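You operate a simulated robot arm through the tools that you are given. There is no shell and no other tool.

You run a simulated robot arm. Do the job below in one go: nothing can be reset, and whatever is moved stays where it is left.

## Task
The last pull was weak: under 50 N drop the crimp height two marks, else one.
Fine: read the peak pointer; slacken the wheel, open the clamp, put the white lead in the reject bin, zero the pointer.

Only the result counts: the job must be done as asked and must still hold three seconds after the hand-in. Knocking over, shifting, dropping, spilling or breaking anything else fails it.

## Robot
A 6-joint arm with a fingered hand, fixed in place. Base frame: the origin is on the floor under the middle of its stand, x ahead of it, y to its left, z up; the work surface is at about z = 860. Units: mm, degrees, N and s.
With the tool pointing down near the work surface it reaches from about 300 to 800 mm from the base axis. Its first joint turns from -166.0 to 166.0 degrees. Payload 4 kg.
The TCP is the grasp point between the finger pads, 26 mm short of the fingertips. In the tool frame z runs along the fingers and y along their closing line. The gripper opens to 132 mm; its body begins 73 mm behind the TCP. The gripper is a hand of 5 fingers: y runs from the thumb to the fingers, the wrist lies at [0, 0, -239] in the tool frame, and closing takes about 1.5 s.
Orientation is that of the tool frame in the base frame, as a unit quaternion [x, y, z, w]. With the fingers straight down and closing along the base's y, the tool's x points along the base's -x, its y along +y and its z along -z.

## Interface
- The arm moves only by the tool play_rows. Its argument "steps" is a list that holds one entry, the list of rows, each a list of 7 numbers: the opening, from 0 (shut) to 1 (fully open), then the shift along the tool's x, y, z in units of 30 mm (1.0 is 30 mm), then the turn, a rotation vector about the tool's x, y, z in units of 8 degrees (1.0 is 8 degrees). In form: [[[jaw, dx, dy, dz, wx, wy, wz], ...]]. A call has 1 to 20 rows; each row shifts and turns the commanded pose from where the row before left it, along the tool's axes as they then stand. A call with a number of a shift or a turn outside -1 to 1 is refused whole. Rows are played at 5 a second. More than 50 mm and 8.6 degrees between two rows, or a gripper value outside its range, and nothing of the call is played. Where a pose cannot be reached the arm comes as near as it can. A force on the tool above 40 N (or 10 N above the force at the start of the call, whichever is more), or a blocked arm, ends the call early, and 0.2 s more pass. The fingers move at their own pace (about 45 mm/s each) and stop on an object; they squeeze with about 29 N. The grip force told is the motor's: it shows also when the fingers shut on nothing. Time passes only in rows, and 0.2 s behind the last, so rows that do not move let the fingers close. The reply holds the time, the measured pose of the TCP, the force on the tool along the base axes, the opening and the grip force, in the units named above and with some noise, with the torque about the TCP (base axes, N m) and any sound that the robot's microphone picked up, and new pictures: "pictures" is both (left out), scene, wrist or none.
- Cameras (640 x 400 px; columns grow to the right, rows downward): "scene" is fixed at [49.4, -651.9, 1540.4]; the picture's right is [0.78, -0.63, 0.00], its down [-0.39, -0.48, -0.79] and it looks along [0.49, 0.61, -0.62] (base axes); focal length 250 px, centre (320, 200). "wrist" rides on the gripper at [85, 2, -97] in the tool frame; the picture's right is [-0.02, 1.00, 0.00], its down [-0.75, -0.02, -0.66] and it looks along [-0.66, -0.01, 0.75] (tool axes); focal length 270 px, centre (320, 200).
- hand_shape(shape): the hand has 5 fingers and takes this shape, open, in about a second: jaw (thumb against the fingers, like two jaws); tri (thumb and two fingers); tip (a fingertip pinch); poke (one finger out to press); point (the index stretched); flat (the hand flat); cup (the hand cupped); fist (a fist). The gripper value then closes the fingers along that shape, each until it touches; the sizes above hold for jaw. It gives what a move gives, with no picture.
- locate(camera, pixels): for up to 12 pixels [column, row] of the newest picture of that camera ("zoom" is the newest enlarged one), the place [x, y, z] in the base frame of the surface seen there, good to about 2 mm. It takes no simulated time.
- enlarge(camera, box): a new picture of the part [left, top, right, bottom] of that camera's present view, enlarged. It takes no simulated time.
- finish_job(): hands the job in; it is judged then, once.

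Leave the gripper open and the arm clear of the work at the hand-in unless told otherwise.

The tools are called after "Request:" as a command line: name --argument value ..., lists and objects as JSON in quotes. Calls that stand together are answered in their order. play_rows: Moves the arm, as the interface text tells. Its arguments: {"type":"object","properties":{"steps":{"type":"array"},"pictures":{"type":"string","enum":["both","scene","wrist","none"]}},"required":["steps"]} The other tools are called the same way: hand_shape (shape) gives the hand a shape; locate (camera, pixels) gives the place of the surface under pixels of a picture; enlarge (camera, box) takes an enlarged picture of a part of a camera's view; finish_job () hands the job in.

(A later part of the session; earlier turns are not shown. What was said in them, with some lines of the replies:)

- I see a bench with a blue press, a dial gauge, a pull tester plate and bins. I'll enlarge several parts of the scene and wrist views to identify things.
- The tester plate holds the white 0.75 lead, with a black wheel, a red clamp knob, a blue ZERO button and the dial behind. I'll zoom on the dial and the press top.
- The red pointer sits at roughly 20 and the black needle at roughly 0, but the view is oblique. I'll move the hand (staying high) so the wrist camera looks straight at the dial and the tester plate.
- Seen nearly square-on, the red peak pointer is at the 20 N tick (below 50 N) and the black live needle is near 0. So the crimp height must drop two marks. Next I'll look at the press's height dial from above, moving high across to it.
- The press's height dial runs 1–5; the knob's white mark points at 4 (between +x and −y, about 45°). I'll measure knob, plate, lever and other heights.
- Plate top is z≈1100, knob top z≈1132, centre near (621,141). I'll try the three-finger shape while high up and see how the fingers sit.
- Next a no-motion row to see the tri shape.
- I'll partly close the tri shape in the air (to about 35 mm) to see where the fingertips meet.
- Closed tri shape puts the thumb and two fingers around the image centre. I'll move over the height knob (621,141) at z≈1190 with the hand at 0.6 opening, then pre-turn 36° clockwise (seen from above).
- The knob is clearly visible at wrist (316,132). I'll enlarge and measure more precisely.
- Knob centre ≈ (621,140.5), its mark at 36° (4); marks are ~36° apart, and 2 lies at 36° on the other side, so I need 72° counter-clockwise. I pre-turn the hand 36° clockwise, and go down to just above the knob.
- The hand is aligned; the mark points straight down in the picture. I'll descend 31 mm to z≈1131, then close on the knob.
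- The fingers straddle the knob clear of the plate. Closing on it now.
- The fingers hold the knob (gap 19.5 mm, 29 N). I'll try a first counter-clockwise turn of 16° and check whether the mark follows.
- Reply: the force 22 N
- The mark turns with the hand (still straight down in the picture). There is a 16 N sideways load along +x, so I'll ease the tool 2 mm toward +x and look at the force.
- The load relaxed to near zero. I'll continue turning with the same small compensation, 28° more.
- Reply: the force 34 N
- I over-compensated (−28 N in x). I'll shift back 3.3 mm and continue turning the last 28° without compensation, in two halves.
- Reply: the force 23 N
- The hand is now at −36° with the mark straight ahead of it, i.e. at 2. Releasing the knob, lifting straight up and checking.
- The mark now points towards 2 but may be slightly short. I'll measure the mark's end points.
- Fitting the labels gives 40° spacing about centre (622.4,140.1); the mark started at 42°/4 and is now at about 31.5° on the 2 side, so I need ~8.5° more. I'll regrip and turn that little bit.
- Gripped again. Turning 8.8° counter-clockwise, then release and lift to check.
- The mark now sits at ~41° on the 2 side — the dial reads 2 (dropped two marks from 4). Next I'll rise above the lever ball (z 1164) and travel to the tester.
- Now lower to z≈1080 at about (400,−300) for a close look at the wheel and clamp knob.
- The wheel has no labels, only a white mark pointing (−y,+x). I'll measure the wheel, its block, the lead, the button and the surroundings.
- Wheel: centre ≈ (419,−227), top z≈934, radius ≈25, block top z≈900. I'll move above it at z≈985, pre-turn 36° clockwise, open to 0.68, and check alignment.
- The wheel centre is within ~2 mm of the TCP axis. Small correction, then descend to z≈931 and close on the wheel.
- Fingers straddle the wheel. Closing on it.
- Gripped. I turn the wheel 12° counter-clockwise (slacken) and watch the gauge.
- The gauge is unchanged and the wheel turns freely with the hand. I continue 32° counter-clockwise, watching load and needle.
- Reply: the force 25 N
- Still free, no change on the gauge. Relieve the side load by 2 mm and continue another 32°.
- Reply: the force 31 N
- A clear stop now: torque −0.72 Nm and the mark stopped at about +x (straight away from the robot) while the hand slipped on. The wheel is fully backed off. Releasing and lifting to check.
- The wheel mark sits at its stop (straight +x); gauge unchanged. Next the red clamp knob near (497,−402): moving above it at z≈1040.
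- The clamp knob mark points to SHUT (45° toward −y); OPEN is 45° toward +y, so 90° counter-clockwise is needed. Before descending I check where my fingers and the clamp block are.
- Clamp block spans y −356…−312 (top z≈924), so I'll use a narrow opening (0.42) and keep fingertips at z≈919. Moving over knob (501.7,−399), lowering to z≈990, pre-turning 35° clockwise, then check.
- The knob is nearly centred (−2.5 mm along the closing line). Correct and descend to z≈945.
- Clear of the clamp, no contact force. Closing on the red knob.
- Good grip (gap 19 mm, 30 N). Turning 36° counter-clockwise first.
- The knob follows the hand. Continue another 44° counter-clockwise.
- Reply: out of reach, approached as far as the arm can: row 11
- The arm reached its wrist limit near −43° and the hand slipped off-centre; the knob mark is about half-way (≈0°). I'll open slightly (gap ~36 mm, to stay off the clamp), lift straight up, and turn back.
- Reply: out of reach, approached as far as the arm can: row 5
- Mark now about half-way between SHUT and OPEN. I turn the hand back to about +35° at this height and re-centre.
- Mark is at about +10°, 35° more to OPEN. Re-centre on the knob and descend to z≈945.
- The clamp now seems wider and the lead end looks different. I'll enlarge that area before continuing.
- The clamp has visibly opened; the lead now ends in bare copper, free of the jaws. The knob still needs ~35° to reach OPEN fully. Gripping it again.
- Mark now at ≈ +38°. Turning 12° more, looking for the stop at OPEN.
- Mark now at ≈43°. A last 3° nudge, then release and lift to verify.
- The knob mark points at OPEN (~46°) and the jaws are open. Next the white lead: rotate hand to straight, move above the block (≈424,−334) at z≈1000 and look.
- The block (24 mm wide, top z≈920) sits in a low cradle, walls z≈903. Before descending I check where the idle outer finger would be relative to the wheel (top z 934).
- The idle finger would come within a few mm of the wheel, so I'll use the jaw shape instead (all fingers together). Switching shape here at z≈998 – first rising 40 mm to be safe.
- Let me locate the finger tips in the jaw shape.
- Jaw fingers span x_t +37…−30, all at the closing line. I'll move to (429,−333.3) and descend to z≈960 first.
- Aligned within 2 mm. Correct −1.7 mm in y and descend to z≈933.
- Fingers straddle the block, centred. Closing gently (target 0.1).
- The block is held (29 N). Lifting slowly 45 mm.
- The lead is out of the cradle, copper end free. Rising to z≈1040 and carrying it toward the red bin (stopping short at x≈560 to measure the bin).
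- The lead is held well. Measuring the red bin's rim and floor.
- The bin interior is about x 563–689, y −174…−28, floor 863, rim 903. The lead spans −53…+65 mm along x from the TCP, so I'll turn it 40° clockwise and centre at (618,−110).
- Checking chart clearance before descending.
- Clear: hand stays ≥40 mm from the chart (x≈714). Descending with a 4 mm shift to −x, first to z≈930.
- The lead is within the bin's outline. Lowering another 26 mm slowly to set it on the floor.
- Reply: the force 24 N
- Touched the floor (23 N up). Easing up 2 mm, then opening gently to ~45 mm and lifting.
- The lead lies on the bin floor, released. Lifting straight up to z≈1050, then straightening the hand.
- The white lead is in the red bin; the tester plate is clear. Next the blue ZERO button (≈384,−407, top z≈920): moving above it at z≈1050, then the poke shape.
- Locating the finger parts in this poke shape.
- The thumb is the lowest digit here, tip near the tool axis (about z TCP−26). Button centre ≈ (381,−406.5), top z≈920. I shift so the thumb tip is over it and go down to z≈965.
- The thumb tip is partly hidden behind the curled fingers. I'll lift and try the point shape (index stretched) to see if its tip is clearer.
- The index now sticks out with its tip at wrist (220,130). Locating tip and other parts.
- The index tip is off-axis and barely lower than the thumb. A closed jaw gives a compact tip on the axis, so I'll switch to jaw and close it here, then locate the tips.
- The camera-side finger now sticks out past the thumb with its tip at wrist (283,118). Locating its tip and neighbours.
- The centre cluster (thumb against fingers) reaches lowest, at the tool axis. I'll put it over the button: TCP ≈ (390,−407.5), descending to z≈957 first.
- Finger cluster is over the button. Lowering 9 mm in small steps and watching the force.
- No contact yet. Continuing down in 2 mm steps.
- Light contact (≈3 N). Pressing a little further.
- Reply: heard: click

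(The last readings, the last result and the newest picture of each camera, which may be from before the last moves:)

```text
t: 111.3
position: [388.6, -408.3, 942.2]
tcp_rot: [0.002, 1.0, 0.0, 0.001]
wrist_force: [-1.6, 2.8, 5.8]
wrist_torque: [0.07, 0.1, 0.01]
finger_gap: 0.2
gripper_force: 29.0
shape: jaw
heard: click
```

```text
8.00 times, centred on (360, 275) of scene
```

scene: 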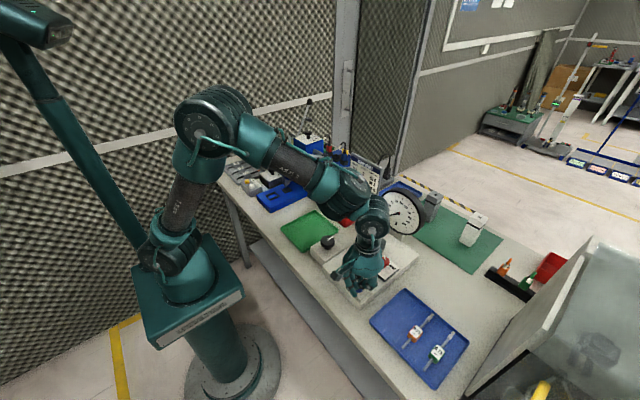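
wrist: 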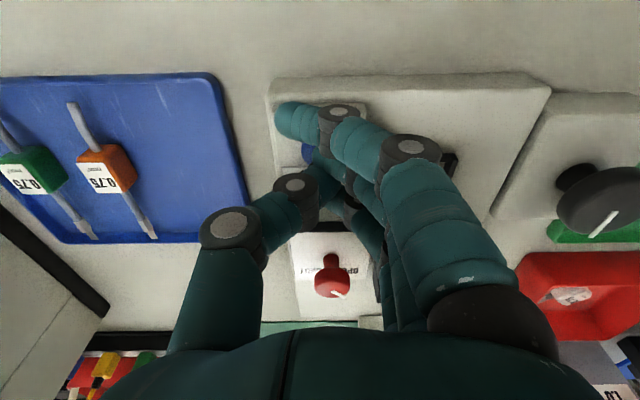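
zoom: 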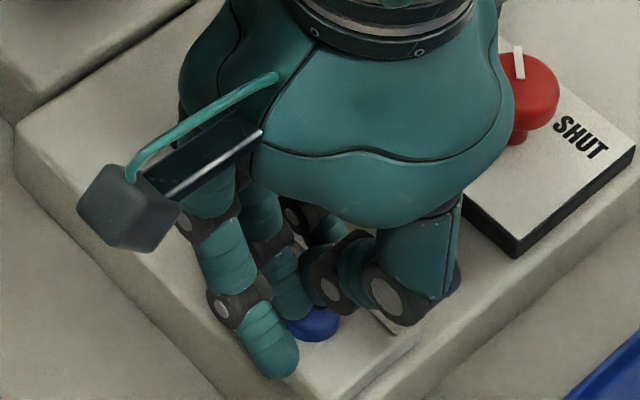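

A click was heard and the red pointer dropped onto the black needle at 0. Lifting straight off the button, then opening the hand high up.

Request:
play_rows --steps '[[[0, 0, 0, -0.2, 0, 0, 0], [0, 0, 0, -0.5, 0, 0, 0], [0, 0, 0, -0.9, 0, 0, 0], [0, 0, 0, -1, 0, 0, 0], [0, 0, 0, -1, 0, 0, 0], [0, 0, 0, -1, 0, 0, 0], [0, 0, 0, -1, 0, 0, 0], [0, 0, 0, -1, 0, 0, 0], [0, 0, 0, -1, 0, 0, 0], [1, 0, 0, -1, 0, 0, 0], [1, 0, 0, -1, 0, 0, 0], [1, 0, 0.5, 0, 0, 0, 0], [1, 0, 0.5, 0, 0, 0, 0], [1, 0, 0.5, 0, 0, 0, 0], [1, 0, 0.5, 0, 0, 0, 0], [1, 0, 0.5, 0, 0, 0, 0], [1, 0, 0, 0, 0, 0, 0], [1, 0, 0, 0, 0, 0, 0]]]'

Request:
enlarge --camera "scene" --box '[375, 185, 431, 240]'

Request:
enlarge --camera "scene" --box '[300, 180, 460, 310]'

Request:
enlarge --camera "scene" --box '[210, 110, 400, 230]'

Request:
enlarge --camera "wrist" --box '[220, 0, 460, 200]'

```text
t: 115.1
position: [388.3, -331.7, 1230.4]
tcp_rot: [0.002, 1.0, -0.001, 0.001]
wrist_force: [0.4, 0.1, 0.3]
wrist_torque: [0.01, -0.03, 0.01]
finger_gap: 132.0
gripper_force: 0.0
shape: jaw
```

scene: 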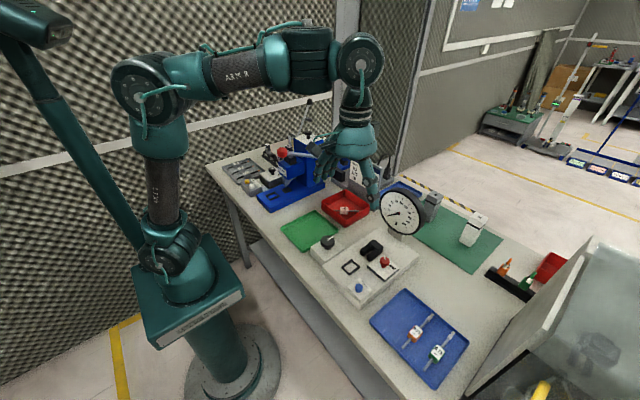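
wrist: 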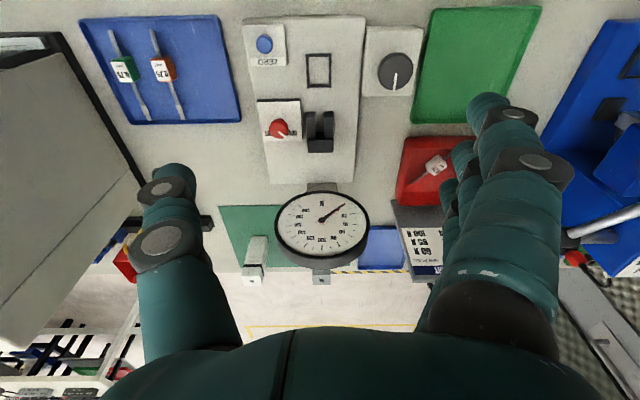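

```text
7.27 times, centred on (403, 212) of scene
```

zoom: 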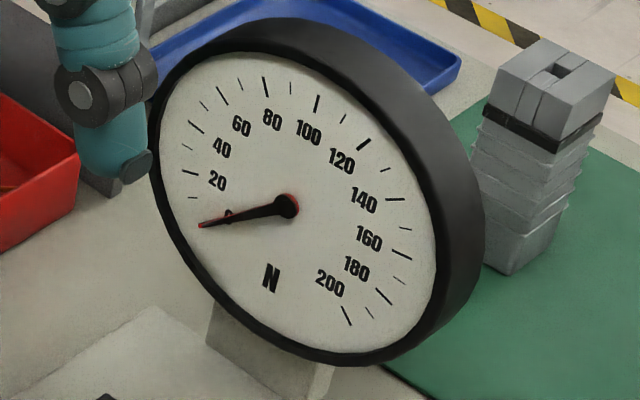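

```text
3.08 times, centred on (380, 245) of scene
```

zoom: 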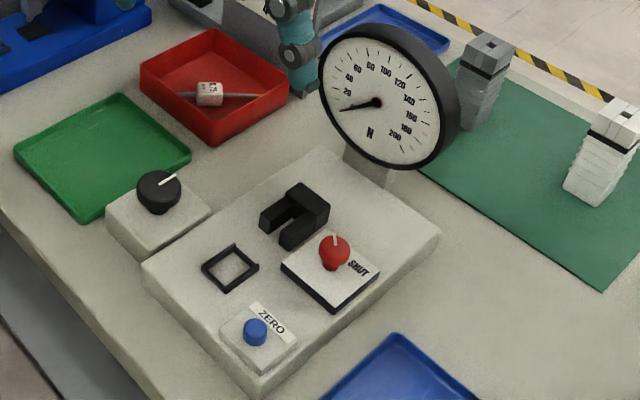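

```text
3.33 times, centred on (305, 170) of scene
```

zoom: 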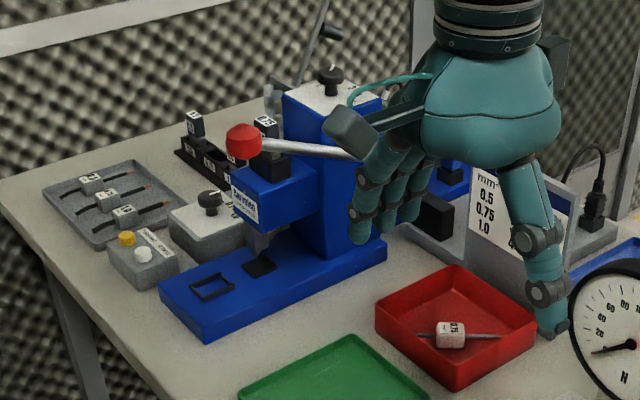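

```text
2.00 times, centred on (340, 100) of wrist
```

zoom: 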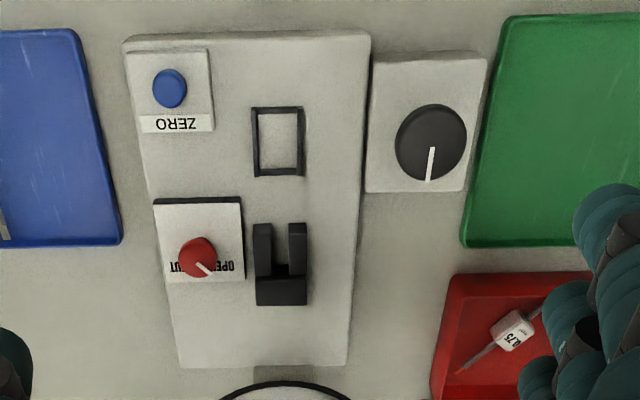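

The peak pointer is at 0 with the live needle; the wheel is at its stop, clamp at OPEN, white lead in the red bin. One last look at the height knob.

Request:
enlarge --camera "scene" --box '[285, 120, 345, 160]'

Request:
enlarge --camera "scene" --box '[360, 260, 480, 390]'

```text
10.00 times, centred on (315, 140) of scene
```

zoom: 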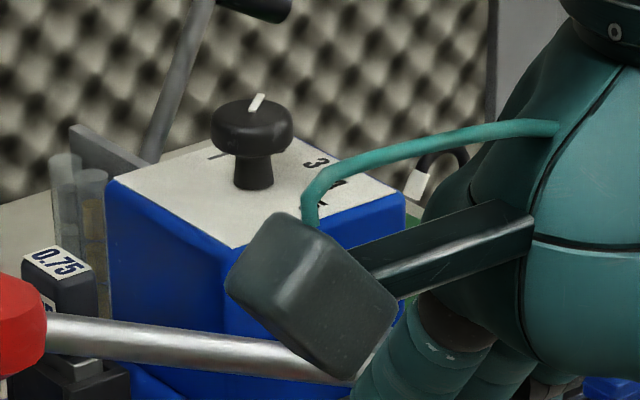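

```text
3.08 times, centred on (420, 325) of scene
```

zoom: 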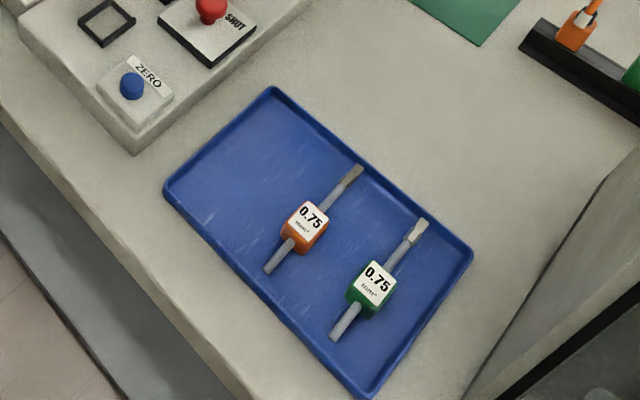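

All done: the height dial is at 2 (down two marks from 4, since the peak read about 20 N). The wheel is slack, the clamp is open, the white lead is in the red bin and the pointer is zeroed. The hand is open and clear, so I'm handing in.

Request:
finish_job

```text
The job is handed in.
```

The job is done and handed in; I haven't seen the verdict.

- **Peak reading:** the red peak pointer stood at about 20 N, under 50 N, so the crimp height had to drop two marks.
- **Crimp height:** the press dial went from 4 to 2. My first turn stopped about 8° short of the mark, so I gripped it again and corrected it.
- **Wheel:** turned back counter-clockwise to its stop; the gauge needle did not move. The wheel carries no markings, so I took that stop as fully slack.
- **Clamp:** the red knob now points at OPEN. The arm hit its turning limit halfway and slipped on the knob, so this took a second grip.
- **White lead:** lying flat in the red bin beside the crimp chart, which I took as the reject bin because it has no label.
- **Lead end:** the white lead showed a terminal while clamped and bare copper once the clamp opened. I saw no loose terminal on the tester.
- **Pointer:** I pressed ZERO until it clicked, and the red pointer now sits at 0 with the black needle.

I saw nothing else on the bench knocked or shifted. At hand-in the hand was open and the arm clear of the work.
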